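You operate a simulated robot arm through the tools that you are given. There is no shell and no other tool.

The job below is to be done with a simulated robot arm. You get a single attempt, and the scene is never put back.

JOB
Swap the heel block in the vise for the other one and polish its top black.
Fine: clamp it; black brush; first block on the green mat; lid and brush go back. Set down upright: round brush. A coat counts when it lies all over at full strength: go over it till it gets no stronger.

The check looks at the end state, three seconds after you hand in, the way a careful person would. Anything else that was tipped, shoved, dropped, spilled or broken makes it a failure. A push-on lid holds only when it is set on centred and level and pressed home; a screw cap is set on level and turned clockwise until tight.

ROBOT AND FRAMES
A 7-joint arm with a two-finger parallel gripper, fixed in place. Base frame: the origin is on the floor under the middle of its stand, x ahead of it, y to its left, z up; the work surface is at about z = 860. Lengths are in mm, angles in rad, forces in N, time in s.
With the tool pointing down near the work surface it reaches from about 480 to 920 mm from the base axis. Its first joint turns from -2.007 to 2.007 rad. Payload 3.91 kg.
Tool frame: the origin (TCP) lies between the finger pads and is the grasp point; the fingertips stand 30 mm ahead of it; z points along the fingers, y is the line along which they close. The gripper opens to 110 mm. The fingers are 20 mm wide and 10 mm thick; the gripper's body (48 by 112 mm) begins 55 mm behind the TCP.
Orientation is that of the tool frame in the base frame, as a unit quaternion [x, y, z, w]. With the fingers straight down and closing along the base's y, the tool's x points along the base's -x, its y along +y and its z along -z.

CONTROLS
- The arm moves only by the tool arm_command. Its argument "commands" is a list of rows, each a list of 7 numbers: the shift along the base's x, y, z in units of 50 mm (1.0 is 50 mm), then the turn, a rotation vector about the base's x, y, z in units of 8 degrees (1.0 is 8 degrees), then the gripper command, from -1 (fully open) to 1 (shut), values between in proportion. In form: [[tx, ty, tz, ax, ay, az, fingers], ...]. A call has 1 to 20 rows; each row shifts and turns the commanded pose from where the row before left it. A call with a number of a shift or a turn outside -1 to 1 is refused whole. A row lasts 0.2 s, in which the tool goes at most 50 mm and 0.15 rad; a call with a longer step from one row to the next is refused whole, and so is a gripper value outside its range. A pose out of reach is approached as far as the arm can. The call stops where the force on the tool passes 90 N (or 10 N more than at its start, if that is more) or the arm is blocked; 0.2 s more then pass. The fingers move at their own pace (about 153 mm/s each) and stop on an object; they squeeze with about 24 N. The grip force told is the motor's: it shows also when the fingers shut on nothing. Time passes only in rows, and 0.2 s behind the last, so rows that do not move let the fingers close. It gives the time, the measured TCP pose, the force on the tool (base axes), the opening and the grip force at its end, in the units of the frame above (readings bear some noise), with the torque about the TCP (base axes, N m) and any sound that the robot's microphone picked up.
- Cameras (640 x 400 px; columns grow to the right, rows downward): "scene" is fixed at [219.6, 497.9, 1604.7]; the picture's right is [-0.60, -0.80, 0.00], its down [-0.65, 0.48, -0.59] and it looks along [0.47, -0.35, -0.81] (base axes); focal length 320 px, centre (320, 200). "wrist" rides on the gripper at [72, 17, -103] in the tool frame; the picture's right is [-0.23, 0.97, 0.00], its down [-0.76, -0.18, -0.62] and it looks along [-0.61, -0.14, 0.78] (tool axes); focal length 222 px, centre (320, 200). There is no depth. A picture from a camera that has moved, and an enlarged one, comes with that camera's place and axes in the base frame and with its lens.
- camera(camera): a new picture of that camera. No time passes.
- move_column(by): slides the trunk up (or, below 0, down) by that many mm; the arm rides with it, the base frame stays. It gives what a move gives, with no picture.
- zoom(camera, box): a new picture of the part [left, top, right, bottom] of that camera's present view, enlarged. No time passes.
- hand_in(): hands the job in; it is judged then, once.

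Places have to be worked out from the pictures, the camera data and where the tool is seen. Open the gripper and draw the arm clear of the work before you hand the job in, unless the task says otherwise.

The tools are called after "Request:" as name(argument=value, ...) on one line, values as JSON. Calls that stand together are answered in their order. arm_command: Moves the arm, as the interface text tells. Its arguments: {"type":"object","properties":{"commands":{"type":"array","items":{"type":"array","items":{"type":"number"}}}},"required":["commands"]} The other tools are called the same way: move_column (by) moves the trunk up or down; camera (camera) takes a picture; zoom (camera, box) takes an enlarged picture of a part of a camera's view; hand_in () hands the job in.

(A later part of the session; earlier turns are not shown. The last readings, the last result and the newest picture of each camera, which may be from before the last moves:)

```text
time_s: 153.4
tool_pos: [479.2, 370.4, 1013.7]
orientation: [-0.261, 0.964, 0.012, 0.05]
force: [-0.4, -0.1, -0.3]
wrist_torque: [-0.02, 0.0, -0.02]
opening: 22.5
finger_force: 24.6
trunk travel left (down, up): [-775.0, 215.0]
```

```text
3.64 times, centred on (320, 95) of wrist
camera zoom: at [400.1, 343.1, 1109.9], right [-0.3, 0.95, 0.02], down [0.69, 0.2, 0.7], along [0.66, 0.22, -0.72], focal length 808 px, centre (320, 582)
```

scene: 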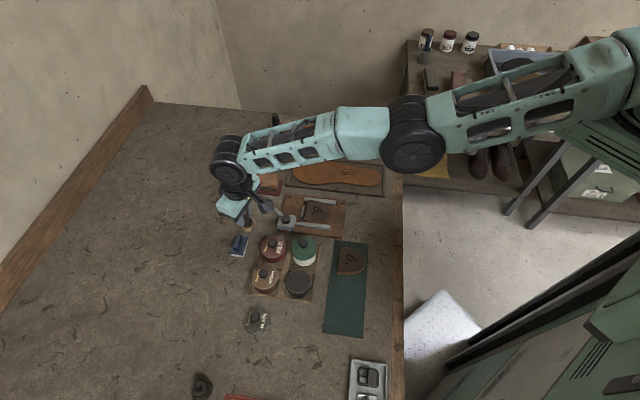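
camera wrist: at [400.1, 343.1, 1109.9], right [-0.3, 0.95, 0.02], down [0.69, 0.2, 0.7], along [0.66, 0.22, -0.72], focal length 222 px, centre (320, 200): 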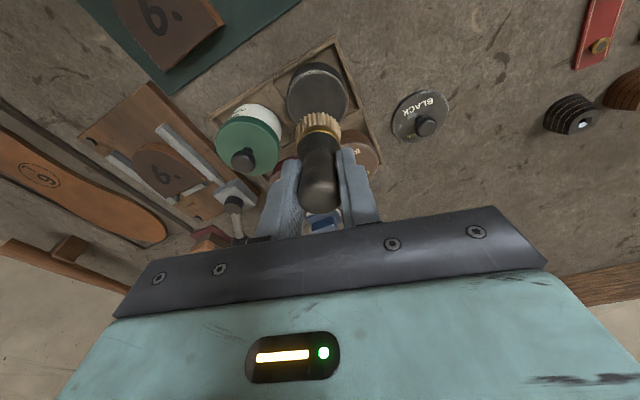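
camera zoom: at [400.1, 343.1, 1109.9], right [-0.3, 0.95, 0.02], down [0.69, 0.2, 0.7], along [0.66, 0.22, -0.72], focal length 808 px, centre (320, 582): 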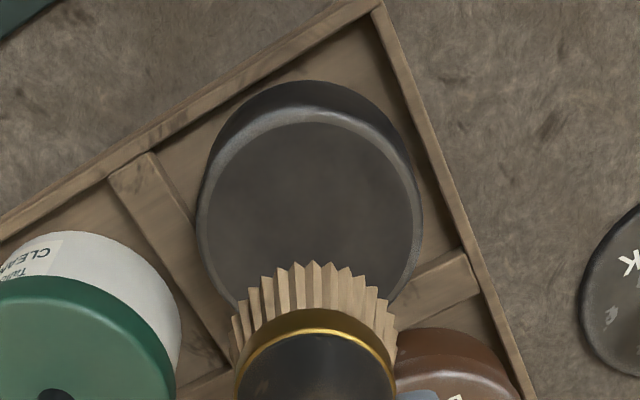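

The brush is centred over the tin within 2 mm. I lower it towards the polish, stopping to feel for contact.

Request:
arm_command(commands=[[-0.02, 0, -0.5, 0, 0, 0, 1], [0, 0, -0.5, 0, 0, 0, 1], [0, 0, -0.1, 0, 0, 0, 1], [0, 0, 0, 0, 0, 0, 1]])

Request:
zoom(camera="scene", box=[250, 230, 340, 305])

```text
time_s: 154.4
tool_pos: [477.4, 371.5, 958.6]
orientation: [-0.261, 0.964, 0.012, 0.049]
force: [1.3, 0.3, -0.1]
wrist_torque: [0.02, -0.03, -0.01]
opening: 22.8
finger_force: 24.1
trunk travel left (down, up): [-775.0, 215.0]
```

```text
5.33 times, centred on (295, 268) of scene
camera zoom: at [219.6, 497.9, 1604.7], right [-0.6, -0.8, 0.0], down [-0.65, 0.48, -0.59], along [0.47, -0.35, -0.81], focal length 1707 px, centre (453, -160)
```

zoom: 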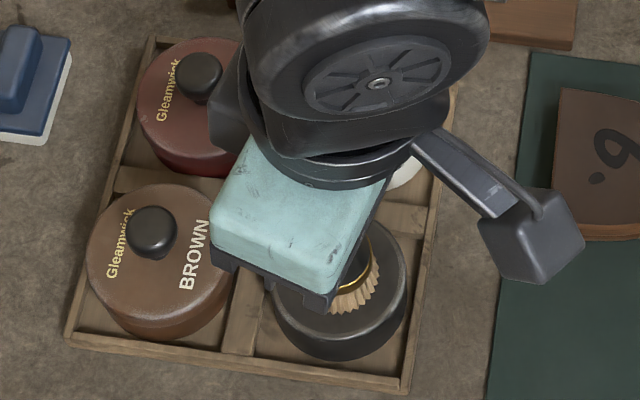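

The bristles are just above the rim. I lower in small steps until the polish is felt.

Request:
arm_command(commands=[[0, 0, -0.06, 0, 0, 0, 1], [0, 0, -0.06, 0, 0, 0, 1], [0, 0, 0, 0, 0, 0, 1]])

```text
time_s: 155.2
tool_pos: [478.4, 370.9, 953.4]
orientation: [-0.261, 0.964, 0.015, 0.052]
force: [2.6, -3.3, 38.3]
wrist_torque: [-0.14, -0.13, 0.02]
opening: 23.4
finger_force: 23.9
trunk travel left (down, up): [-775.0, 215.0]
```

The polish surface is felt with 38 N, more than needed. I ease up 2 mm and swirl a little to load the bristles.

Request:
arm_command(commands=[[0, 0, 0.05, 0, 0, 0, 1], [0.1, 0, 0, 0, 0, 0, 1], [-0.1, 0.1, 0, 0, 0, 0, 1], [-0.1, -0.1, 0, 0, 0, 0, 1], [0.1, -0.1, 0, 0, 0, 0, 1], [0, 0.1, 0, 0, 0, 0, 1], [0, 0, 0, 0, 0, 0, 1]])

Request:
zoom(camera="wrist", box=[250, 60, 390, 170])

```text
time_s: 156.8
tool_pos: [475.7, 368.6, 955.2]
orientation: [-0.261, 0.964, 0.012, 0.048]
force: [-8.5, -8.3, 28.6]
wrist_torque: [-0.36, 0.45, -0.01]
opening: 23.5
finger_force: 24.0
trunk travel left (down, up): [-775.0, 215.0]
```

```text
3.64 times, centred on (320, 115) of wrist
camera zoom: at [396.3, 341.6, 1051.8], right [-0.3, 0.95, 0.02], down [0.69, 0.2, 0.7], along [0.66, 0.22, -0.72], focal length 808 px, centre (320, 509)
```

zoom: 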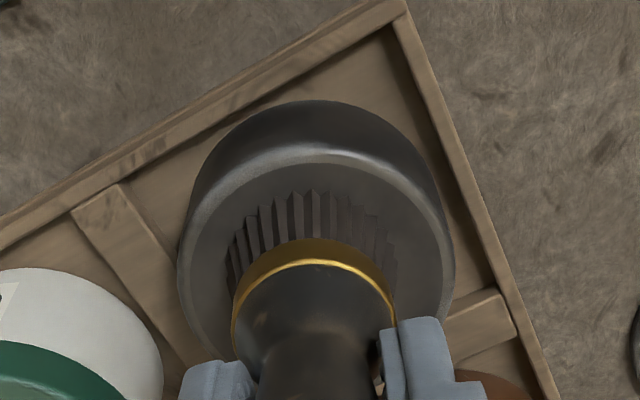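

The bristles have turned black, so the brush is loaded. I lift it straight out.

Request:
arm_command(commands=[[0, 0, 0.1, 0, 0, 0, 1], [0, 0, 0.4, 0, 0, 0, 1], [0, 0, 0.6, 0, 0, 0, 1], [0, 0, 0.3, 0, 0, 0, 1], [0, 0, 0, 0, 0, 0, 1]])

Request:
zoom(camera="wrist", box=[250, 60, 390, 210])

Request:
zoom(camera="scene", box=[250, 220, 340, 305])

```text
time_s: 158.0
tool_pos: [477.0, 370.6, 1025.4]
orientation: [-0.261, 0.964, 0.012, 0.048]
force: [0.1, -0.9, -1.2]
wrist_torque: [0.02, -0.02, 0.01]
opening: 23.5
finger_force: 23.8
trunk travel left (down, up): [-775.0, 215.0]
```

```text
2.67 times, centred on (320, 135) of wrist
camera zoom: at [397.3, 342.8, 1122.3], right [-0.3, 0.95, 0.02], down [0.69, 0.2, 0.7], along [0.66, 0.22, -0.72], focal length 592 px, centre (320, 373)
```

zoom: 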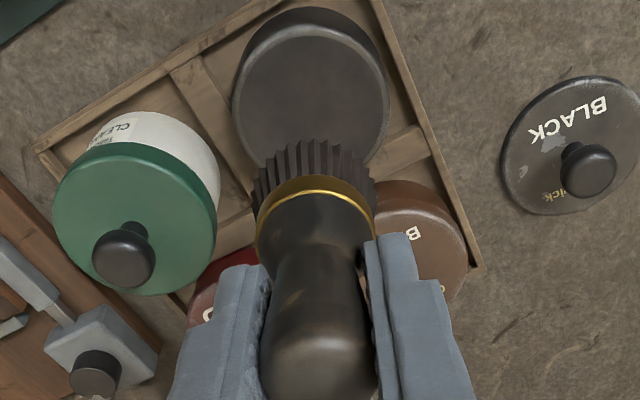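

```text
4.71 times, centred on (295, 262) of scene
camera zoom: at [219.6, 497.9, 1604.7], right [-0.6, -0.8, 0.0], down [-0.65, 0.48, -0.59], along [0.47, -0.35, -0.81], focal length 1506 px, centre (438, -94)
```

zoom: 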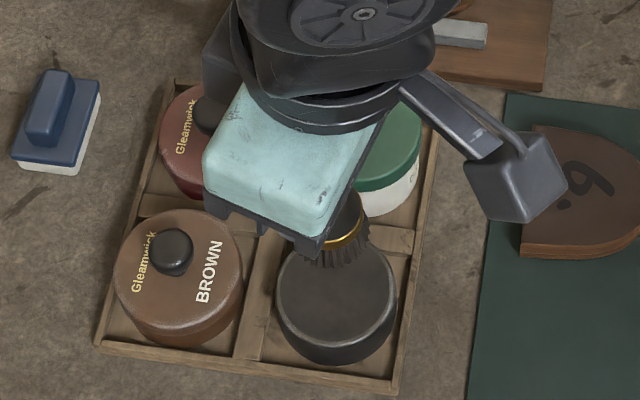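

The brush is loaded and steady. I carry it to above the centre of the new block in the vise.

Request:
arm_command(commands=[[0.544, -0.626, 0, 0, 0, 0, 1], [0.544, -0.626, 0, 0, 0, 0, 1], [0.544, -0.626, 0, 0, 0, 0, 1], [0.544, -0.626, 0, 0, 0, 0, 1], [0.544, -0.626, 0, 0, 0, 0, 1], [0, 0, -0.6, 0, 0, 0, 1], [0, 0, 0, 0, 0, 0, 1]])

Request:
camera(camera="wrist")

Request:
zoom(camera="wrist", box=[220, 20, 440, 170])

Request:
zoom(camera="scene", box=[255, 150, 365, 240])

```text
time_s: 159.6
tool_pos: [613.0, 213.7, 997.5]
orientation: [-0.261, 0.964, 0.012, 0.049]
force: [0.4, -0.8, -1.1]
wrist_torque: [0.01, -0.01, 0.02]
opening: 23.3
finger_force: 24.2
trunk travel left (down, up): [-775.0, 215.0]
```

```text
taken
camera wrist: at [533.8, 186.4, 1092.8], right [-0.3, 0.95, 0.02], down [0.69, 0.2, 0.7], along [0.66, 0.22, -0.72], focal length 222 px, centre (320, 200)
```

wrist: 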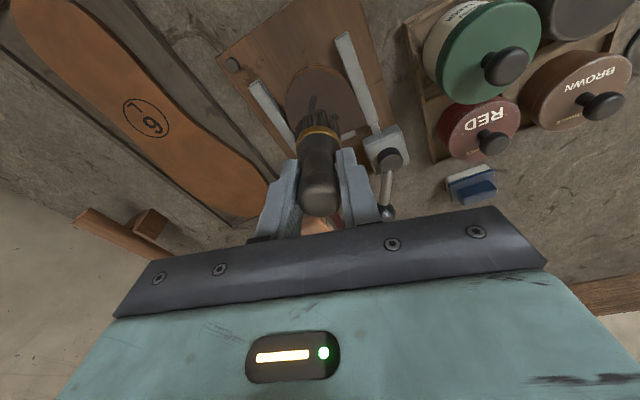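

```text
2.67 times, centred on (330, 95) of wrist
camera zoom: at [533.8, 186.4, 1092.8], right [-0.3, 0.95, 0.02], down [0.69, 0.2, 0.7], along [0.66, 0.22, -0.72], focal length 592 px, centre (293, 480)
```

zoom: 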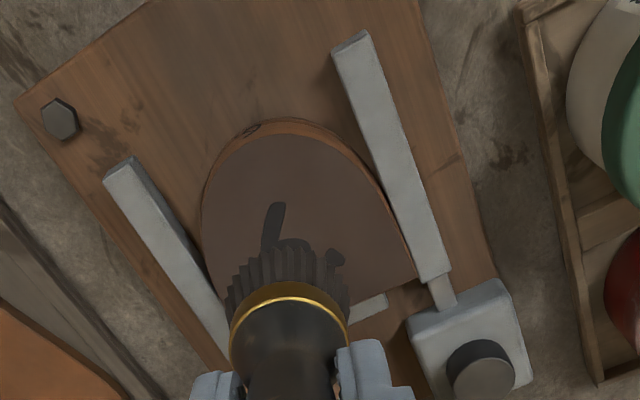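

```text
4.44 times, centred on (310, 195) of scene
camera zoom: at [219.6, 497.9, 1604.7], right [-0.6, -0.8, 0.0], down [-0.65, 0.48, -0.59], along [0.47, -0.35, -0.81], focal length 1422 px, centre (364, 222)
```

zoom: 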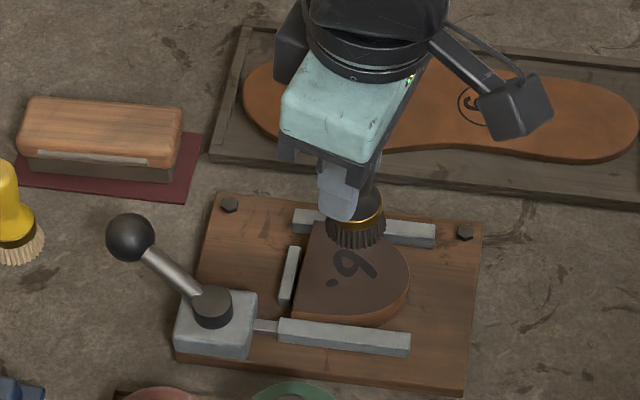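

The block's outline fits my estimate: flat edge centre at (637, 236), length 65 along (−0.716, −0.698). I lower the brush onto its centre and feel for contact.

Request:
arm_command(commands=[[0.02, 0, -0.5, 0, 0, 0, 1], [0, 0, -0.4, 0, 0, 0, 1], [0, 0, 0, 0, 0, 0, 1]])

Request:
arm_command(commands=[[0, 0, -0.05, 0, 0, 0, 1], [0, 0, -0.03, 0, 0, 0, 1], [0, 0, 0, 0, 0, 0, 1]])

```text
time_s: 160.4
tool_pos: [616.6, 213.0, 952.1]
orientation: [-0.261, 0.964, 0.012, 0.049]
force: [-1.0, -1.2, 7.5]
wrist_torque: [-0.03, 0.02, -0.01]
opening: 23.2
finger_force: 24.2
trunk travel left (down, up): [-775.0, 215.0]
```

```text
time_s: 161.2
tool_pos: [615.9, 214.6, 949.5]
orientation: [-0.262, 0.964, 0.014, 0.051]
force: [0.8, -5.2, 48.0]
wrist_torque: [-0.28, -0.05, 0.04]
opening: 24.5
finger_force: 23.7
trunk travel left (down, up): [-775.0, 215.0]
```

Contact began near z 952; 48 N is too much, so I ease up about 2 mm and make a first stroke along the block's length, checking the force and the coat.

Request:
arm_command(commands=[[0, 0, 0.04, 0, 0, 0, 1], [-0.2, -0.195, 0, 0, 0, 0, 1], [-0.15, -0.146, 0, 0, 0, 0, 1], [0.2, 0.195, 0, 0, 0, 0, 1], [0.2, 0.195, 0, 0, 0, 0, 1], [0.2, 0.195, 0, 0, 0, 0, 1], [0, 0, 0, 0, 0, 0, 1]])

Request:
zoom(camera="wrist", box=[220, 20, 440, 170])

Request:
zoom(camera="scene", box=[275, 170, 355, 240])

```text
time_s: 162.8
tool_pos: [626.5, 225.0, 949.0]
orientation: [-0.261, 0.964, 0.011, 0.049]
force: [-7.9, -9.0, 28.6]
wrist_torque: [-0.62, 0.47, 0.04]
opening: 25.4
finger_force: 24.0
trunk travel left (down, up): [-775.0, 215.0]
```

```text
2.67 times, centred on (330, 95) of wrist
camera zoom: at [546.9, 197.6, 1045.0], right [-0.3, 0.95, 0.02], down [0.69, 0.2, 0.7], along [0.66, 0.22, -0.72], focal length 592 px, centre (293, 480)
```

zoom: 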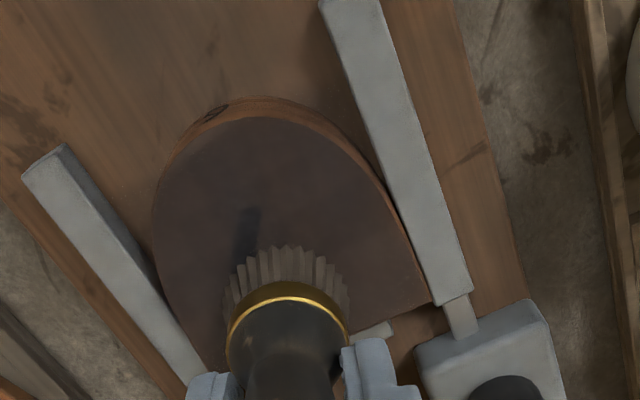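

```text
5.71 times, centred on (315, 205) of scene
camera zoom: at [219.6, 497.9, 1604.7], right [-0.6, -0.8, 0.0], down [-0.65, 0.48, -0.59], along [0.47, -0.35, -0.81], focal length 1828 px, centre (349, 171)
```

zoom: 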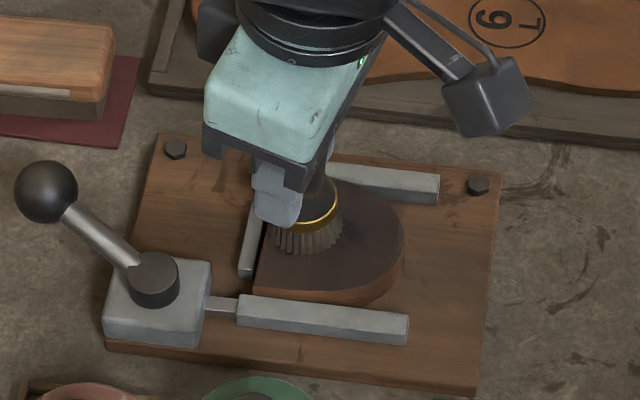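

The stroke leaves a darker track and the bristles get paler as the polish is used up, so several dips will be needed. I now sweep systematically over the whole top with this load.

Request:
arm_command(commands=[[0.143, 0.14, 0.01, 0, 0, 0, 1], [-0.1815, 0.186, 0, 0, 0, 0, 1], [-0.243, -0.237, 0, 0, 0, 0, 1], [-0.243, -0.237, 0, 0, 0, 0, 1], [-0.229, -0.223, 0, 0, 0, 0, 1], [-0.0247, 0.2832, 0, 0, 0, 0, 1], [0.2864, 0.2792, 0, 0, 0, 0, 1], [0.2864, 0.2792, 0, 0, 0, 0, 1], [0.335, -0.344, 0, 0, 0, 0, 1], [0.335, -0.344, 0, 0, 0, 0, 1], [-0.2864, -0.2792, 0, 0, 0, 0, 1], [-0.2864, -0.2792, 0, 0, 0, 0, 1], [-0.2826, 0.0315, 0, 0, 0, 0, 1], [0.243, 0.237, 0, 0, 0, 0, 1], [0.243, 0.237, 0, 0, 0, 0, 1], [0.229, 0.223, 0, 0, 0, 0, 1], [-0.3245, 0.046, 0, 0, 0, 0, 1], [-0.2864, -0.2792, 0, 0, 0, 0, 1], [0, 0, 0, 0, 0, 0, 1]])

Request:
arm_command(commands=[[0, 0, 0.3, 0, 0, 0, 1], [0, 0, 0.7, 0, 0, 0, 1], [0, 0, 0.5, 0, 0, 0, 1], [0, 0, 0, 0, 0, 0, 1]])

Request:
zoom(camera="wrist", box=[220, 20, 440, 210])

Request:
zoom(camera="scene", box=[275, 160, 365, 240])

```text
time_s: 166.8
tool_pos: [612.1, 213.3, 948.8]
orientation: [-0.262, 0.964, 0.013, 0.051]
force: [5.2, 10.3, 24.4]
wrist_torque: [0.56, -0.33, 0.02]
opening: 25.8
finger_force: 24.4
trunk travel left (down, up): [-775.0, 215.0]
```

```text
time_s: 167.8
tool_pos: [612.1, 210.4, 1021.1]
orientation: [-0.261, 0.964, 0.012, 0.047]
force: [0.3, 0.1, -0.5]
wrist_torque: [-0.01, 0.03, -0.01]
opening: 22.7
finger_force: 24.2
trunk travel left (down, up): [-775.0, 215.0]
```

```text
2.11 times, centred on (330, 115) of wrist
camera zoom: at [532.5, 183.8, 1118.9], right [-0.3, 0.95, 0.02], down [0.69, 0.2, 0.7], along [0.66, 0.22, -0.72], focal length 468 px, centre (299, 379)
```

zoom: 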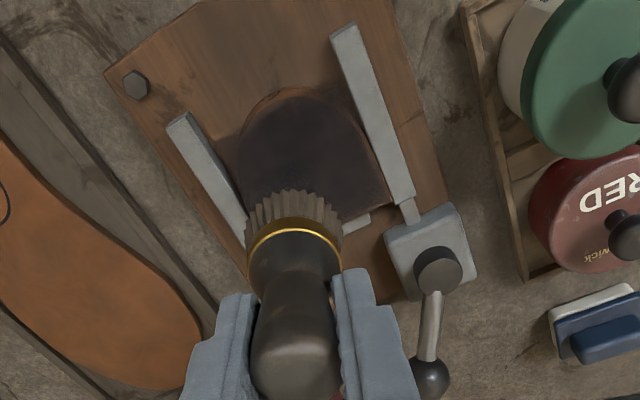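

```text
5.00 times, centred on (320, 200) of scene
camera zoom: at [219.6, 497.9, 1604.7], right [-0.6, -0.8, 0.0], down [-0.65, 0.48, -0.59], along [0.47, -0.35, -0.81], focal length 1600 px, centre (320, 200)
```

zoom: 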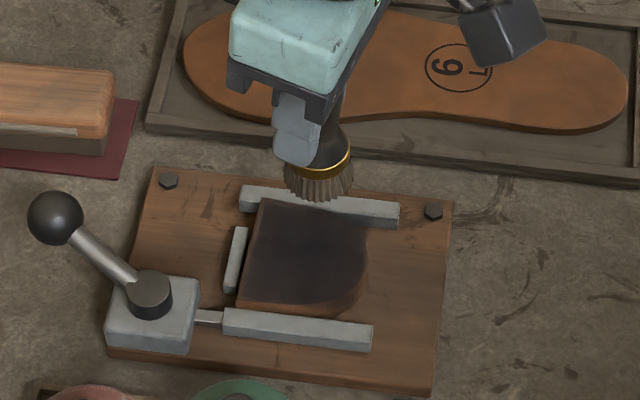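

The top is clearly darkening, with lighter margins at the edges, and the bristles are pale again. I go back to the tin for a second dip.

Request:
arm_command(commands=[[-0.54, 0.643, 0, 0, 0, 0, 1], [-0.54, 0.643, 0, 0, 0, 0, 1], [-0.54, 0.643, 0, 0, 0, 0, 1], [-0.54, 0.643, 0, 0, 0, 0, 1], [-0.53, 0.643, 0, 0, 0, 0, 1], [0, 0, -0.6, 0, 0, 0, 1], [0, 0, -0.6, 0, 0, 0, 1], [0, 0, 0, 0, 0, 0, 1]])

Request:
zoom(camera="scene", box=[275, 170, 355, 240])

Request:
zoom(camera="wrist", box=[250, 60, 390, 170])

```text
time_s: 169.6
tool_pos: [478.8, 374.6, 963.5]
orientation: [-0.26, 0.964, 0.012, 0.049]
force: [0.0, 0.0, -0.1]
wrist_torque: [0.01, 0.0, -0.02]
opening: 23.0
finger_force: 23.5
trunk travel left (down, up): [-775.0, 215.0]
```

```text
5.71 times, centred on (315, 205) of scene
camera zoom: at [219.6, 497.9, 1604.7], right [-0.6, -0.8, 0.0], down [-0.65, 0.48, -0.59], along [0.47, -0.35, -0.81], focal length 1828 px, centre (349, 171)
```

zoom: 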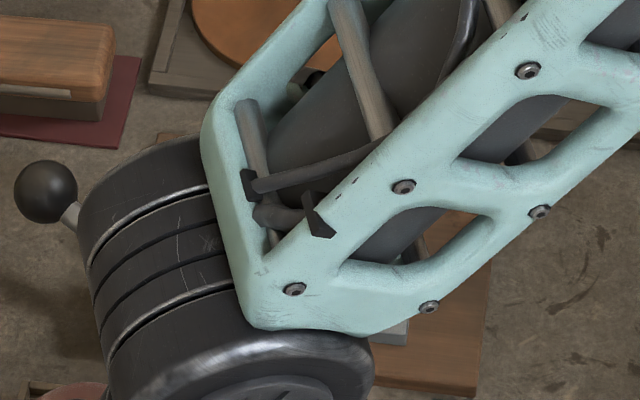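

```text
3.64 times, centred on (320, 115) of wrist
camera zoom: at [399.5, 346.7, 1059.1], right [-0.3, 0.95, 0.02], down [0.69, 0.2, 0.7], along [0.66, 0.22, -0.72], focal length 808 px, centre (320, 509)
```

zoom: 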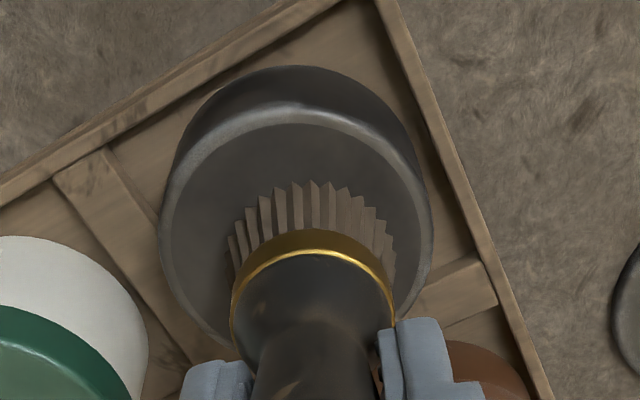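

The brush stands about 4 mm off the tin's centre; I correct that and lower into the polish with a small swirl.

Request:
arm_command(commands=[[-0.02, -0.075, 0, 0, 0, 0, 1], [0, 0, -0.1, 0, 0, 0, 1], [0, 0, -0.06, 0, 0, 0, 1], [0, 0, 0, 0, 0, 0, 1]])

```text
time_s: 170.6
tool_pos: [476.7, 369.4, 956.5]
orientation: [-0.261, 0.964, 0.013, 0.05]
force: [-1.0, -1.4, 11.8]
wrist_torque: [-0.04, 0.01, 0.0]
opening: 22.9
finger_force: 23.8
trunk travel left (down, up): [-775.0, 215.0]
```

Request:
arm_command(commands=[[0, 0, -0.02, 0, 0, 0, 1], [0.08, 0.02, 0, 0, 0, 0, 1], [-0.08, 0.08, 0, 0, 0, 0, 1], [-0.08, -0.08, 0, 0, 0, 0, 1], [0.08, -0.08, 0, 0, 0, 0, 1], [0.0, 0.06, 0, 0, 0, 0, 1], [0, 0, 0, 0, 0, 0, 1]])

Request:
zoom(camera="wrist", box=[250, 60, 390, 170])

```text
time_s: 172.2
tool_pos: [476.0, 369.8, 956.4]
orientation: [-0.262, 0.964, 0.014, 0.048]
force: [-2.0, 4.9, 28.5]
wrist_torque: [0.3, 0.08, -0.01]
opening: 23.0
finger_force: 24.3
trunk travel left (down, up): [-775.0, 215.0]
```

```text
3.64 times, centred on (320, 115) of wrist
camera zoom: at [395.9, 342.1, 1052.4], right [-0.3, 0.95, 0.02], down [0.69, 0.2, 0.7], along [0.66, 0.22, -0.72], focal length 808 px, centre (320, 509)
```

zoom: 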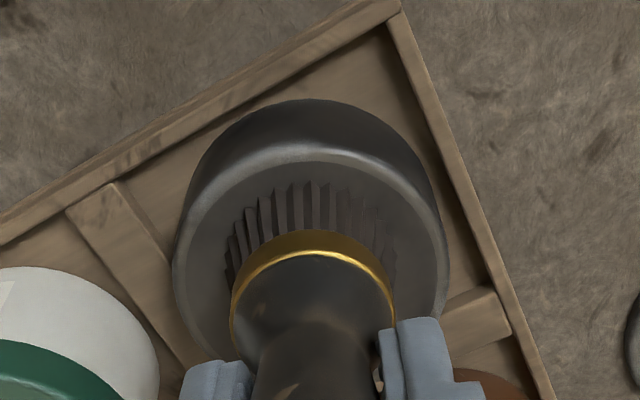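

The bristles are black again. I lift and go to the block, this time starting at the corner near the moving jaw to work around the edges.

Request:
arm_command(commands=[[0, 0, 0.2, 0, 0, 0, 1], [0, 0, 0.6, 0, 0, 0, 1], [0, 0, 0.5, 0, 0, 0, 1], [0.69, -0.585, 0, 0, 0, 0, 1], [0.69, -0.585, 0, 0, 0, 0, 1], [0.69, -0.585, 0, 0, 0, 0, 1], [0.69, -0.585, 0, 0, 0, 0, 1], [0, 0, -0.8, 0, 0, 0, 1], [0, 0, -0.4, 0, 0, 0, 1], [0, 0, 0, 0, 0, 0, 1]])

Request:
zoom(camera="wrist", box=[220, 20, 440, 170])

Request:
zoom(camera="scene", box=[275, 170, 355, 240])

```text
time_s: 174.4
tool_pos: [614.9, 253.5, 960.4]
orientation: [-0.261, 0.964, 0.013, 0.049]
force: [-0.2, 0.1, -0.6]
wrist_torque: [0.02, 0.03, -0.01]
opening: 23.4
finger_force: 24.1
trunk travel left (down, up): [-775.0, 215.0]
```

```text
2.67 times, centred on (330, 95) of wrist
camera zoom: at [535.1, 224.8, 1056.7], right [-0.3, 0.95, 0.02], down [0.69, 0.2, 0.7], along [0.66, 0.22, -0.72], focal length 592 px, centre (293, 480)
```

zoom: 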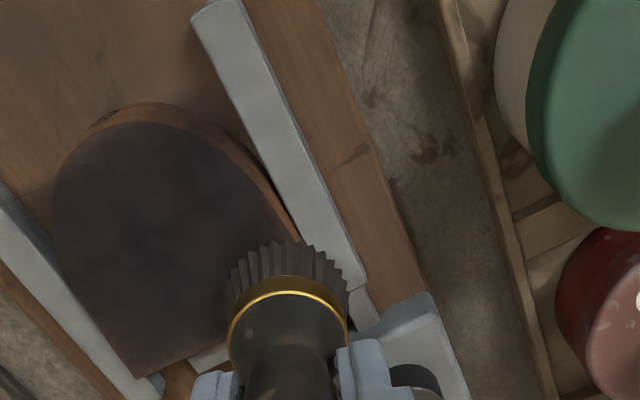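

```text
5.71 times, centred on (315, 205) of scene
camera zoom: at [219.6, 497.9, 1604.7], right [-0.6, -0.8, 0.0], down [-0.65, 0.48, -0.59], along [0.47, -0.35, -0.81], focal length 1828 px, centre (349, 171)
```

zoom: 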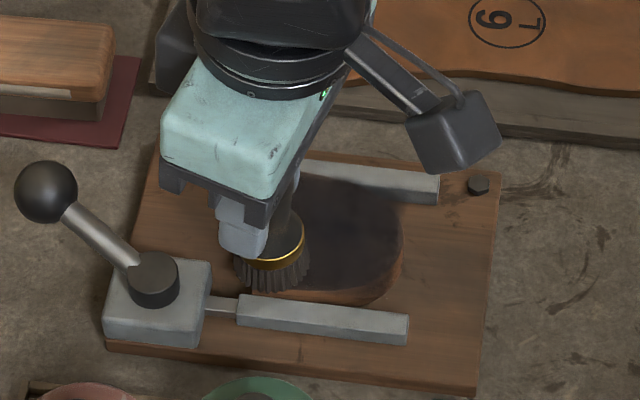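

The coat is well under way in the middle. I lower to contact and run the perimeter path, the bristles slightly overhanging each edge.

Request:
arm_command(commands=[[0, 0, -0.12, 0, 0, 0, 1], [-0.046, 0.047, -0.08, 0, 0, 0, 1], [-0.143, -0.14, 0, 0, 0, 0, 1], [-0.158, -0.182, 0, 0, 0, 0, 1], [-0.116, -0.225, 0, 0, 0, 0, 1], [-0.06, -0.254, 0, 0, 0, 0, 1], [0.025, -0.255, 0, 0, 0, 0, 1], [0.1106, -0.1994, 0, 0, 0, 0, 1], [0.197, -0.0874, 0, 0, 0, 0, 1], [0.2263, -0.003, 0, 0, 0, 0, 1], [0.248, 0.0605, 0, 0, 0, 0, 1], [0.2207, 0.1174, 0, 0, 0, 0, 1], [0.1858, 0.1532, 0, 0, 0, 0, 1], [0.129, 0.1256, 0, 0, 0, 0, 1], [-0.1815, 0.1862, 0, 0, 0, 0, 1], [-0.1815, 0.1862, 0, 0, 0, 0, 1], [-0.1815, 0.1862, 0, 0, 0, 0, 1], [-0.1675, 0.1718, 0, 0, 0, 0, 1], [0, 0, 0, 0, 0, 0, 1]])

Request:
zoom(camera="wrist", box=[220, 20, 440, 170])

Request:
zoom(camera="scene", box=[275, 170, 355, 240])

```text
time_s: 178.4
tool_pos: [621.8, 246.0, 950.2]
orientation: [-0.262, 0.964, 0.013, 0.05]
force: [8.1, -7.4, 33.4]
wrist_torque: [-0.54, -0.25, 0.05]
opening: 24.2
finger_force: 23.9
trunk travel left (down, up): [-775.0, 215.0]
```

```text
2.67 times, centred on (330, 95) of wrist
camera zoom: at [540.6, 218.4, 1046.5], right [-0.3, 0.95, 0.02], down [0.69, 0.2, 0.7], along [0.66, 0.22, -0.71], focal length 592 px, centre (293, 480)
```

zoom: 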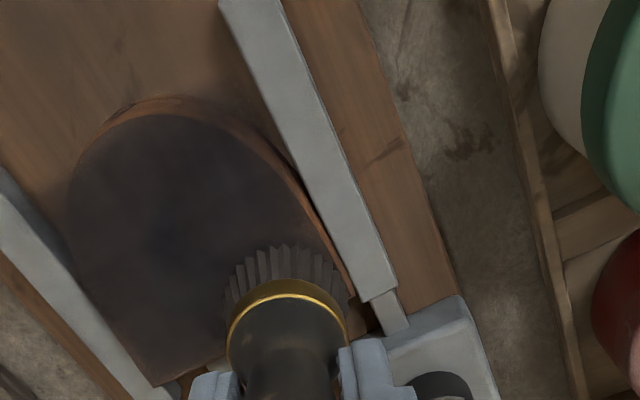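

```text
5.71 times, centred on (315, 205) of scene
camera zoom: at [219.6, 497.9, 1604.7], right [-0.6, -0.8, 0.0], down [-0.65, 0.48, -0.59], along [0.47, -0.35, -0.81], focal length 1828 px, centre (349, 171)
```

zoom: 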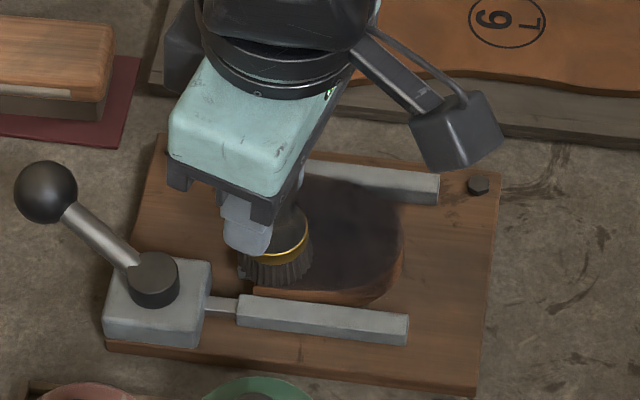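

I use the rest of this load for lengthwise strips across the interior, then lift to inspect.

Request:
arm_command(commands=[[-0.329, -0.321, 0, 0, 0, 0, 1], [-0.329, -0.321, 0, 0, 0, 0, 1], [0.0816, -0.2556, 0, 0, 0, 0, 1], [0.372, 0.363, 0, 0, 0, 0, 1], [0.372, 0.363, 0, 0, 0, 0, 1], [0.1675, -0.1718, 0, 0, 0, 0, 1], [-0.372, -0.363, 0, 0, 0, 0, 1], [-0.372, -0.363, 0, 0, 0, 0, 1], [0.2535, -0.088, 0, 0, 0, 0, 1], [0.329, 0.321, 0, 0, 0, 0, 1], [0.329, 0.321, 0, 0, 0, 0, 1], [-0.326, -0.0665, 0, 0, 0, 0, 1], [-0.326, -0.0665, 0, 0, 0, 0, 1], [0, 0, 0.3, 0, 0, 0, 1], [0, 0, 0.7, 0, 0, 0, 1], [0, 0, 0.5, 0, 0, 0, 1], [0, 0, 0, 0, 0, 0, 1]])

Request:
zoom(camera="wrist", box=[220, 20, 440, 170])

Request:
zoom(camera="scene", box=[285, 180, 345, 230])

```text
time_s: 182.0
tool_pos: [611.0, 214.4, 1024.3]
orientation: [-0.261, 0.964, 0.012, 0.048]
force: [-0.2, 0.5, 0.2]
wrist_torque: [0.01, -0.01, 0.0]
opening: 22.8
finger_force: 24.3
trunk travel left (down, up): [-775.0, 215.0]
```

```text
2.67 times, centred on (330, 95) of wrist
camera zoom: at [531.2, 186.2, 1120.9], right [-0.3, 0.95, 0.02], down [0.69, 0.2, 0.7], along [0.66, 0.22, -0.72], focal length 592 px, centre (293, 480)
```

zoom: 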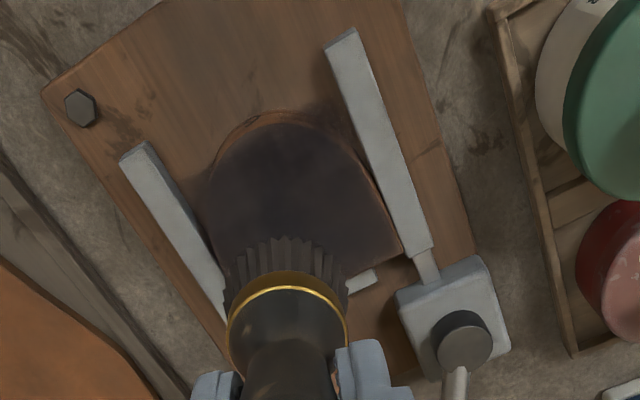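

```text
8.00 times, centred on (315, 205) of scene
camera zoom: at [219.6, 497.9, 1604.7], right [-0.6, -0.8, 0.0], down [-0.65, 0.48, -0.59], along [0.47, -0.35, -0.81], focal length 2560 px, centre (360, 160)
```

zoom: 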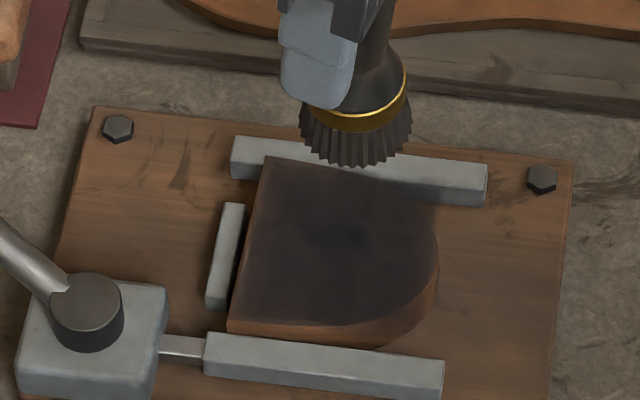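

The coat has grown darker but corners and margins are still brownish. The bristles are still dark, so I do another round: perimeter first.

Request:
arm_command(commands=[[0.058, 0.8, 0, 0, 0, 0, 1], [0, 0, -0.8, 0, 0, 0, 1], [0, 0, -0.5, 0, 0, 0, 1], [-0.03, 0.03, -0.18, 0, 0, 0, 1], [-0.143, -0.14, 0, 0, 0, 0, 1], [-0.158, -0.182, 0, 0, 0, 0, 1], [-0.116, -0.225, 0, 0, 0, 0, 1], [-0.06, -0.254, 0, 0, 0, 0, 1], [0.025, -0.255, 0, 0, 0, 0, 1], [0.1106, -0.1994, 0, 0, 0, 0, 1], [0.197, -0.0874, 0, 0, 0, 0, 1], [0.2263, -0.003, 0, 0, 0, 0, 1], [0.248, 0.0605, 0, 0, 0, 0, 1], [0.2207, 0.1174, 0, 0, 0, 0, 1], [0.1858, 0.1532, 0, 0, 0, 0, 1], [0.129, 0.1256, 0, 0, 0, 0, 1], [-0.1815, 0.1862, 0, 0, 0, 0, 1], [-0.1815, 0.1862, 0, 0, 0, 0, 1], [-0.1815, 0.1862, 0, 0, 0, 0, 1], [-0.1675, 0.1718, 0, 0, 0, 0, 1]])

Request:
zoom(camera="scene", box=[285, 180, 345, 230])

```text
time_s: 186.2
tool_pos: [622.4, 246.5, 951.0]
orientation: [-0.261, 0.964, 0.013, 0.049]
force: [3.2, -2.5, 15.1]
wrist_torque: [-0.2, -0.17, 0.03]
opening: 24.3
finger_force: 23.9
trunk travel left (down, up): [-775.0, 215.0]
```

```text
8.00 times, centred on (315, 205) of scene
camera zoom: at [219.6, 497.9, 1604.7], right [-0.6, -0.8, 0.0], down [-0.65, 0.48, -0.59], along [0.47, -0.35, -0.81], focal length 2560 px, centre (360, 160)
```

zoom: 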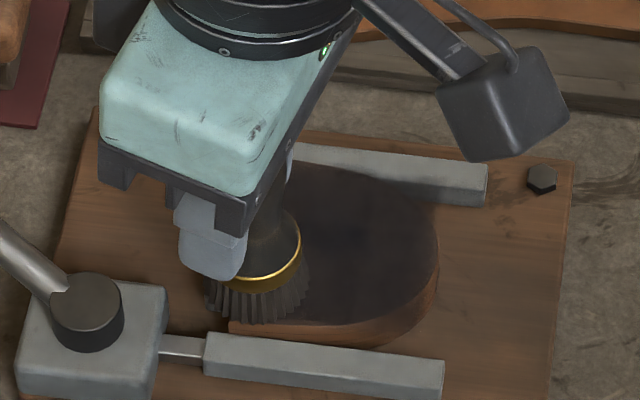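

I add the interior strips again, with a repeated pass at the corner near the moving jaw.

Request:
arm_command(commands=[[-0.15, 0.16, 0, 0, 0, 0, 1], [0.15, -0.16, 0, 0, 0, 0, 1], [-0.329, -0.321, 0, 0, 0, 0, 1], [-0.329, -0.321, 0, 0, 0, 0, 1], [0.0816, -0.2556, 0, 0, 0, 0, 1], [0.372, 0.363, 0, 0, 0, 0, 1], [0.372, 0.363, 0, 0, 0, 0, 1], [0.1675, -0.1718, 0, 0, 0, 0, 1], [-0.372, -0.363, 0, 0, 0, 0, 1], [-0.372, -0.363, 0, 0, 0, 0, 1], [0.2535, -0.088, 0, 0, 0, 0, 1], [0.329, 0.321, 0, 0, 0, 0, 1], [0.329, 0.321, 0, 0, 0, 0, 1], [-0.326, -0.0665, 0, 0, 0, 0, 1], [-0.326, -0.0665, 0, 0, 0, 0, 1], [0, 0, 0.3, 0, 0, 0, 1], [0, 0, 0.7, 0, 0, 0, 1], [0, 0, 0.5, 0, 0, 0, 1], [0, 0, 0, 0, 0, 0, 1]])

Request:
zoom(camera="wrist", box=[220, 20, 440, 170])

Request:
zoom(camera="scene", box=[285, 180, 345, 230])

```text
time_s: 190.2
tool_pos: [614.8, 214.2, 1024.7]
orientation: [-0.261, 0.964, 0.012, 0.048]
force: [-0.4, 0.0, -1.4]
wrist_torque: [0.0, 0.03, -0.03]
opening: 24.2
finger_force: 23.8
trunk travel left (down, up): [-775.0, 215.0]
```

```text
2.67 times, centred on (330, 95) of wrist
camera zoom: at [534.8, 187.1, 1120.5], right [-0.3, 0.95, 0.02], down [0.69, 0.2, 0.7], along [0.66, 0.22, -0.72], focal length 592 px, centre (293, 480)
```

zoom: 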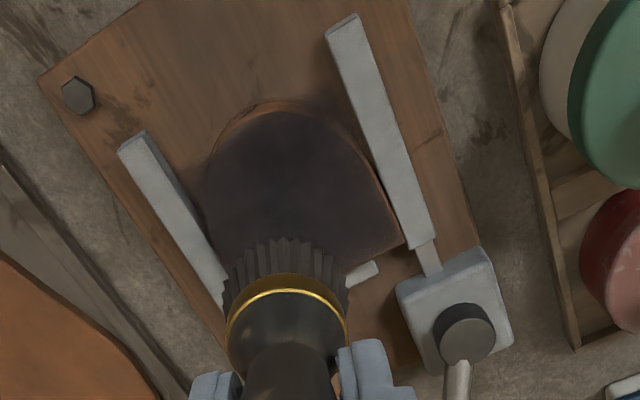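

```text
8.00 times, centred on (315, 205) of scene
camera zoom: at [219.6, 497.9, 1604.7], right [-0.6, -0.8, 0.0], down [-0.65, 0.48, -0.59], along [0.47, -0.35, -0.81], focal length 2560 px, centre (360, 160)
```

zoom: 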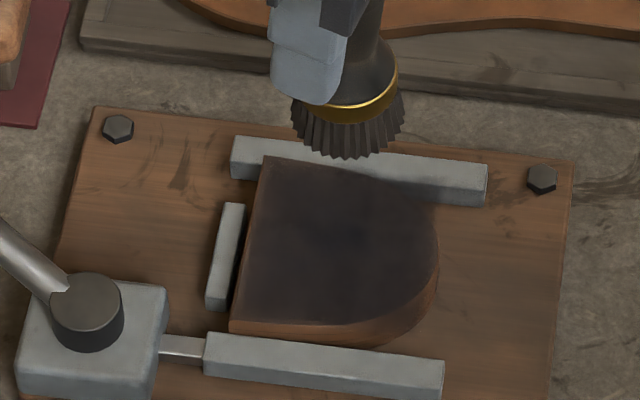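

The coat is getting more even and darker. I fetch a third load from the tin.

Request:
arm_command(commands=[[-0.549, 0.624, 0, 0, 0, 0, 1], [-0.549, 0.624, 0, 0, 0, 0, 1], [-0.549, 0.624, 0, 0, 0, 0, 1], [-0.549, 0.624, 0, 0, 0, 0, 1], [-0.549, 0.624, 0, 0, 0, 0, 1], [0, 0, -0.7, 0, 0, 0, 1], [0, 0, -0.6, 0, 0, 0, 1], [0, 0, 0, 0, 0, 0, 1]])

Request:
zoom(camera="wrist", box=[250, 60, 390, 170])

```text
time_s: 192.0
tool_pos: [474.5, 370.9, 959.7]
orientation: [-0.261, 0.964, 0.012, 0.049]
force: [1.4, 0.5, 0.1]
wrist_torque: [-0.01, 0.03, 0.03]
opening: 23.8
finger_force: 24.3
trunk travel left (down, up): [-775.0, 215.0]
```

```text
3.64 times, centred on (320, 115) of wrist
camera zoom: at [396.4, 343.5, 1056.1], right [-0.3, 0.95, 0.02], down [0.69, 0.2, 0.7], along [0.66, 0.22, -0.72], focal length 808 px, centre (320, 509)
```

zoom: 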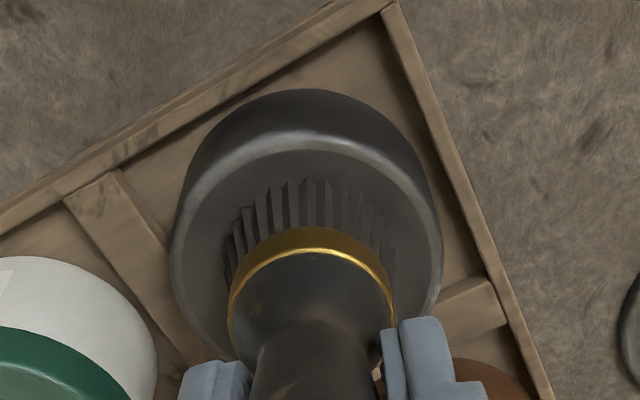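

Request:
arm_command(commands=[[0.04, 0, -0.08, 0, 0, 0, 1], [0, 0, -0.02, 0, 0, 0, 1], [0, 0, 0, 0, 0, 0, 1]])

```text
time_s: 192.8
tool_pos: [478.3, 371.9, 956.6]
orientation: [-0.26, 0.964, 0.012, 0.05]
force: [-1.6, -1.4, 7.1]
wrist_torque: [-0.02, 0.02, -0.03]
opening: 23.6
finger_force: 24.2
trunk travel left (down, up): [-775.0, 215.0]
```

Light contact (7 N). I press a little more with a swirl, then lift and return to the block.

Request:
arm_command(commands=[[0, 0, -0.04, 0, 0, 0, 1], [0.08, 0, 0, 0, 0, 0, 1], [-0.08, 0.08, 0, 0, 0, 0, 1], [-0.08, -0.08, 0, 0, 0, 0, 1], [0.08, -0.08, 0, 0, 0, 0, 1], [0.0, 0.08, 0, 0, 0, 0, 1], [0.06, 0, 0, 0, 0, 0, 1], [-0.1, 0, 0, 0, 0, 0, 1], [0, 0, 0.2, 0, 0, 0, 1], [0, 0, 0.6, 0, 0, 0, 1], [0, 0, 0.6, 0, 0, 0, 1], [0.69, -0.585, 0, 0, 0, 0, 1], [0.69, -0.585, 0, 0, 0, 0, 1], [0.69, -0.585, 0, 0, 0, 0, 1], [0.69, -0.585, 0, 0, 0, 0, 1], [0, 0, 0, 0, 0, 0, 1]])

Request:
zoom(camera="wrist", box=[220, 20, 440, 170])

```text
time_s: 196.2
tool_pos: [613.3, 254.3, 1023.0]
orientation: [-0.262, 0.964, 0.013, 0.049]
force: [0.2, -0.5, 0.0]
wrist_torque: [-0.02, 0.01, -0.01]
opening: 23.7
finger_force: 24.4
trunk travel left (down, up): [-775.0, 215.0]
```

```text
2.67 times, centred on (330, 95) of wrist
camera zoom: at [533.2, 225.2, 1118.9], right [-0.3, 0.95, 0.02], down [0.69, 0.2, 0.7], along [0.66, 0.22, -0.72], focal length 592 px, centre (293, 480)
```

zoom: 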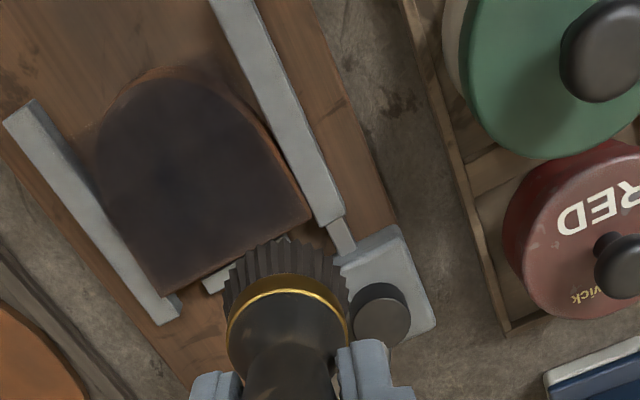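

The view shows the coat darkest in the middle, with a brownish rim at the flat edge. With the fresh load I run the perimeter closer to the edges.

Request:
arm_command(commands=[[0, 0, -0.8, 0, 0, 0, 1], [0, 0, -0.5, 0, 0, 0, 1], [0.0068, 0.0905, -0.15, 0, 0, 0, 1], [-0.172, -0.1675, 0, 0, 0, 0, 1], [-0.151, -0.189, 0, 0, 0, 0, 1], [-0.1234, -0.2459, 0, 0, 0, 0, 1], [-0.06, -0.254, 0, 0, 0, 0, 1], [0.0107, -0.2688, 0, 0, 0, 0, 1], [0.1106, -0.1994, 0, 0, 0, 0, 1], [0.197, -0.0874, 0, 0, 0, 0, 1], [0.2263, -0.003, 0, 0, 0, 0, 1], [0.2552, 0.0534, 0, 0, 0, 0, 1], [0.249, 0.117, 0, 0, 0, 0, 1], [0.1927, 0.146, 0, 0, 0, 0, 1], [0.1718, 0.1675, 0, 0, 0, 0, 1], [-0.2234, 0.2291, 0, 0, 0, 0, 1], [-0.2234, 0.2291, 0, 0, 0, 0, 1], [-0.2234, 0.2291, 0, 0, 0, 0, 1], [-0.2234, 0.2291, 0, 0, 0, 0, 1], [-0.088, -0.2534, 0, 0, 0, 0, 1]])

Request:
arm_command(commands=[[-0.329, -0.321, 0, 0, 0, 0, 1], [-0.2, -0.195, 0, 0, 0, 0, 1], [0.12, -0.22, 0, 0, 0, 0, 1], [0.372, 0.363, 0, 0, 0, 0, 1], [0.372, 0.363, 0, 0, 0, 0, 1], [0.1675, -0.1718, 0, 0, 0, 0, 1], [-0.372, -0.363, 0, 0, 0, 0, 1], [-0.372, -0.363, 0, 0, 0, 0, 1], [0.2535, -0.088, 0, 0, 0, 0, 1], [0.329, 0.321, 0, 0, 0, 0, 1], [0.329, 0.321, 0, 0, 0, 0, 1], [0.1675, -0.1718, 0, 0, 0, 0, 1], [-0.329, -0.321, 0, 0, 0, 0, 1], [-0.229, -0.221, 0, 0, 0, 0, 1], [0, 0, 0, 0, 0, 0, 1]])

Request:
arm_command(commands=[[0, 0, 0.3, 0, 0, 0, 1], [0, 0, 0.7, 0, 0, 0, 1], [0.3, 0.5, 0.5, 0, 0, 0, 1], [0, 0, 0, 0, 0, 0, 1]])

Request:
zoom(camera="wrist", box=[220, 20, 440, 170])

Request:
zoom(camera="scene", box=[285, 180, 345, 230])

```text
time_s: 200.4
tool_pos: [609.7, 247.5, 951.9]
orientation: [-0.262, 0.964, 0.013, 0.048]
force: [-0.6, 5.2, 11.6]
wrist_torque: [0.3, 0.0, 0.02]
opening: 23.4
finger_force: 23.6
trunk travel left (down, up): [-775.0, 215.0]
```

```text
time_s: 203.6
tool_pos: [624.1, 192.3, 950.4]
orientation: [-0.261, 0.964, 0.012, 0.049]
force: [1.7, 1.3, 4.9]
wrist_torque: [0.09, -0.07, -0.03]
opening: 23.7
finger_force: 23.5
trunk travel left (down, up): [-775.0, 215.0]
```

```text
time_s: 204.6
tool_pos: [639.7, 215.7, 1025.9]
orientation: [-0.262, 0.964, 0.013, 0.048]
force: [0.6, -0.1, -0.9]
wrist_torque: [0.01, 0.02, 0.0]
opening: 23.6
finger_force: 24.1
trunk travel left (down, up): [-775.0, 215.0]
```

```text
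2.67 times, centred on (330, 95) of wrist
camera zoom: at [560.5, 189.0, 1122.6], right [-0.3, 0.95, 0.02], down [0.69, 0.2, 0.7], along [0.66, 0.22, -0.72], focal length 592 px, centre (293, 480)
```

zoom: 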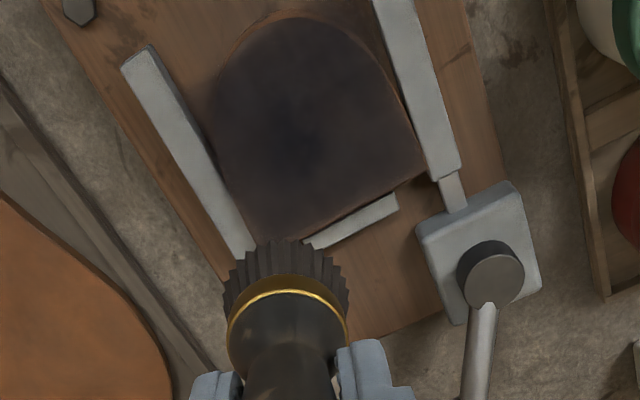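

```text
8.00 times, centred on (315, 205) of scene
camera zoom: at [219.6, 497.9, 1604.7], right [-0.6, -0.8, 0.0], down [-0.65, 0.48, -0.59], along [0.47, -0.35, -0.81], focal length 2560 px, centre (360, 160)
```

zoom: 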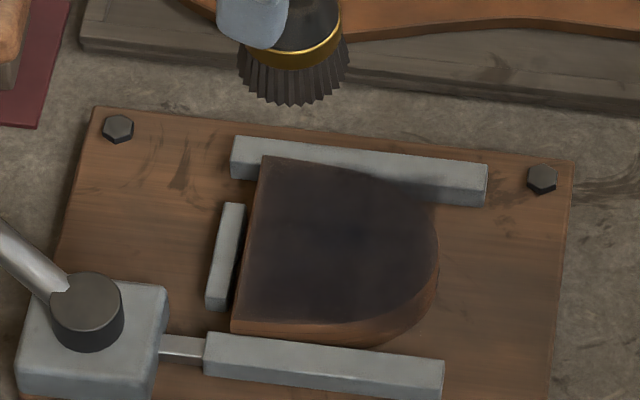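

The coat is blue-black in the middle and dark at the rim, still gaining. I take another load (position and depth are known now).

Request:
arm_command(commands=[[-0.649, 0.622, 0, 0, 0, 0, 1], [-0.649, 0.622, 0, 0, 0, 0, 1], [-0.649, 0.622, 0, 0, 0, 0, 1], [-0.649, 0.622, 0, 0, 0, 0, 1], [-0.649, 0.622, 0, 0, 0, 0, 1], [0, 0, -0.7, 0, 0, 0, 1], [0, 0, -0.55, 0, 0, 0, 1], [0, 0, -0.14, 0, 0, 0, 1], [0, 0, -0.03, 0, 0, 0, 1], [0.08, 0, 0, 0, 0, 0, 1], [-0.08, 0.08, 0, 0, 0, 0, 1], [-0.08, -0.08, 0, 0, 0, 0, 1], [0.08, -0.06, 0, 0, 0, 0, 1], [0, 0.06, 0, 0, 0, 0, 1], [0, 0, 0, 0, 0, 0, 1]])

Request:
zoom(camera="wrist", box=[250, 60, 390, 170])

```text
time_s: 207.8
tool_pos: [475.7, 374.1, 954.9]
orientation: [-0.262, 0.964, 0.013, 0.049]
force: [-7.2, 0.3, 26.2]
wrist_torque: [0.01, 0.37, 0.02]
opening: 23.5
finger_force: 24.3
trunk travel left (down, up): [-775.0, 215.0]
```

```text
3.64 times, centred on (320, 115) of wrist
camera zoom: at [396.4, 345.4, 1052.2], right [-0.3, 0.95, 0.02], down [0.69, 0.2, 0.7], along [0.66, 0.22, -0.72], focal length 808 px, centre (320, 509)
```

zoom: 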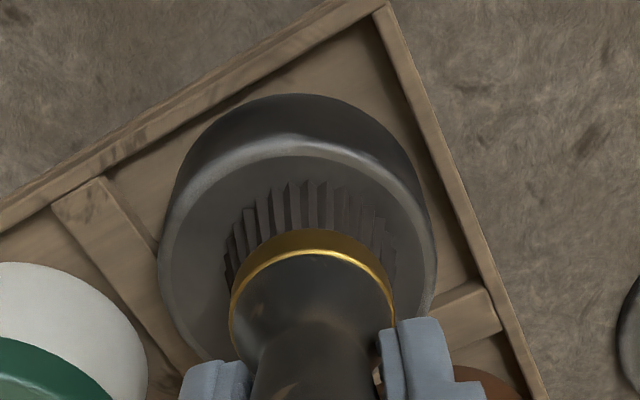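

Loaded. I lift, travel to the block's corner and start the perimeter again.

Request:
arm_command(commands=[[0, 0, 0.2, 0, 0, 0, 1], [0, 0, 0.6, 0, 0, 0, 1], [0, 0, 0.6, 0, 0, 0, 1], [0.69, -0.5765, 0, 0, 0, 0, 1], [0.69, -0.5765, 0, 0, 0, 0, 1], [0.69, -0.5765, 0, 0, 0, 0, 1], [0.69, -0.5765, 0, 0, 0, 0, 1], [0, 0, -0.8, 0, 0, 0, 1], [0, 0, -0.5, 0, 0, 0, 1], [0, 0, -0.18, 0, 0, 0, 1], [-0.172, -0.1675, 0, 0, 0, 0, 1], [-0.151, -0.189, 0, 0, 0, 0, 1], [-0.1234, -0.2459, 0, 0, 0, 0, 1], [-0.06, -0.254, 0, 0, 0, 0, 1], [0.0107, -0.2688, 0, 0, 0, 0, 1], [0.1106, -0.1994, 0, 0, 0, 0, 1], [0.197, -0.0874, 0, 0, 0, 0, 1], [0.2263, -0.003, 0, 0, 0, 0, 1], [0.2552, 0.0534, 0, 0, 0, 0, 1], [0.249, 0.117, 0, 0, 0, 0, 1]])

Request:
arm_command(commands=[[0.1927, 0.146, 0, 0, 0, 0, 1], [0.1718, 0.1675, 0, 0, 0, 0, 1], [-0.2234, 0.2291, 0, 0, 0, 0, 1], [-0.2234, 0.2291, 0, 0, 0, 0, 1], [-0.2234, 0.2291, 0, 0, 0, 0, 1], [-0.2234, 0.2291, 0, 0, 0, 0, 1], [-0.088, -0.2534, 0, 0, 0, 0, 1], [-0.329, -0.321, 0, 0, 0, 0, 1], [-0.2, -0.195, 0, 0, 0, 0, 1], [0.12, -0.22, 0, 0, 0, 0, 1], [0.372, 0.363, 0, 0, 0, 0, 1], [0.372, 0.363, 0, 0, 0, 0, 1], [0.1675, -0.1718, 0, 0, 0, 0, 1], [-0.372, -0.363, 0, 0, 0, 0, 1], [-0.372, -0.363, 0, 0, 0, 0, 1], [0.2535, -0.088, 0, 0, 0, 0, 1], [0.329, 0.321, 0, 0, 0, 0, 1], [0.329, 0.321, 0, 0, 0, 0, 1], [0, 0, 0, 0, 0, 0, 1]])

Request:
zoom(camera="wrist", box=[220, 20, 440, 170])

Request:
zoom(camera="scene", box=[285, 180, 345, 230])

```text
time_s: 212.0
tool_pos: [642.7, 196.0, 952.4]
orientation: [-0.261, 0.964, 0.013, 0.05]
force: [-7.2, -5.3, 22.7]
wrist_torque: [-0.17, 0.6, 0.11]
opening: 23.1
finger_force: 23.7
trunk travel left (down, up): [-775.0, 215.0]
```

```text
time_s: 216.0
tool_pos: [645.8, 226.2, 952.4]
orientation: [-0.261, 0.964, 0.013, 0.048]
force: [-0.5, -0.4, 1.1]
wrist_torque: [-0.04, 0.0, 0.0]
opening: 23.8
finger_force: 24.2
trunk travel left (down, up): [-775.0, 215.0]
```

```text
2.67 times, centred on (330, 95) of wrist
camera zoom: at [566.7, 198.7, 1048.3], right [-0.3, 0.95, 0.02], down [0.69, 0.2, 0.7], along [0.66, 0.22, -0.72], focal length 592 px, centre (293, 480)
```

zoom: 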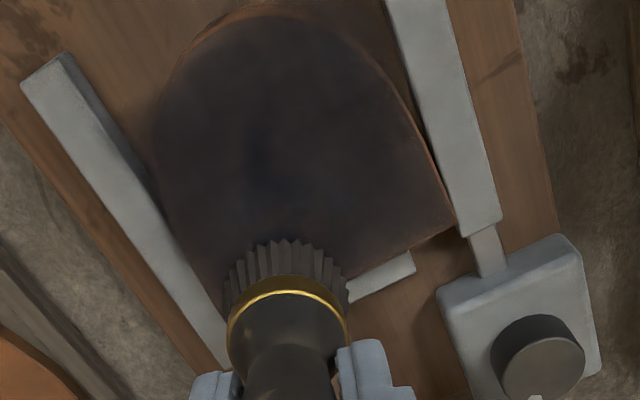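

```text
8.00 times, centred on (315, 205) of scene
camera zoom: at [219.6, 497.9, 1604.7], right [-0.6, -0.8, 0.0], down [-0.65, 0.48, -0.59], along [0.47, -0.35, -0.81], focal length 2560 px, centre (360, 160)
```

zoom: 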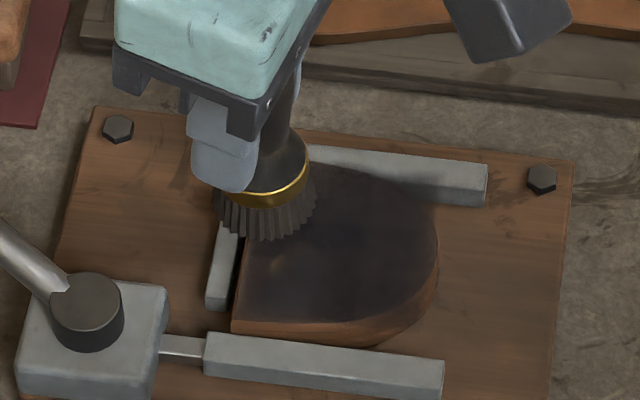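

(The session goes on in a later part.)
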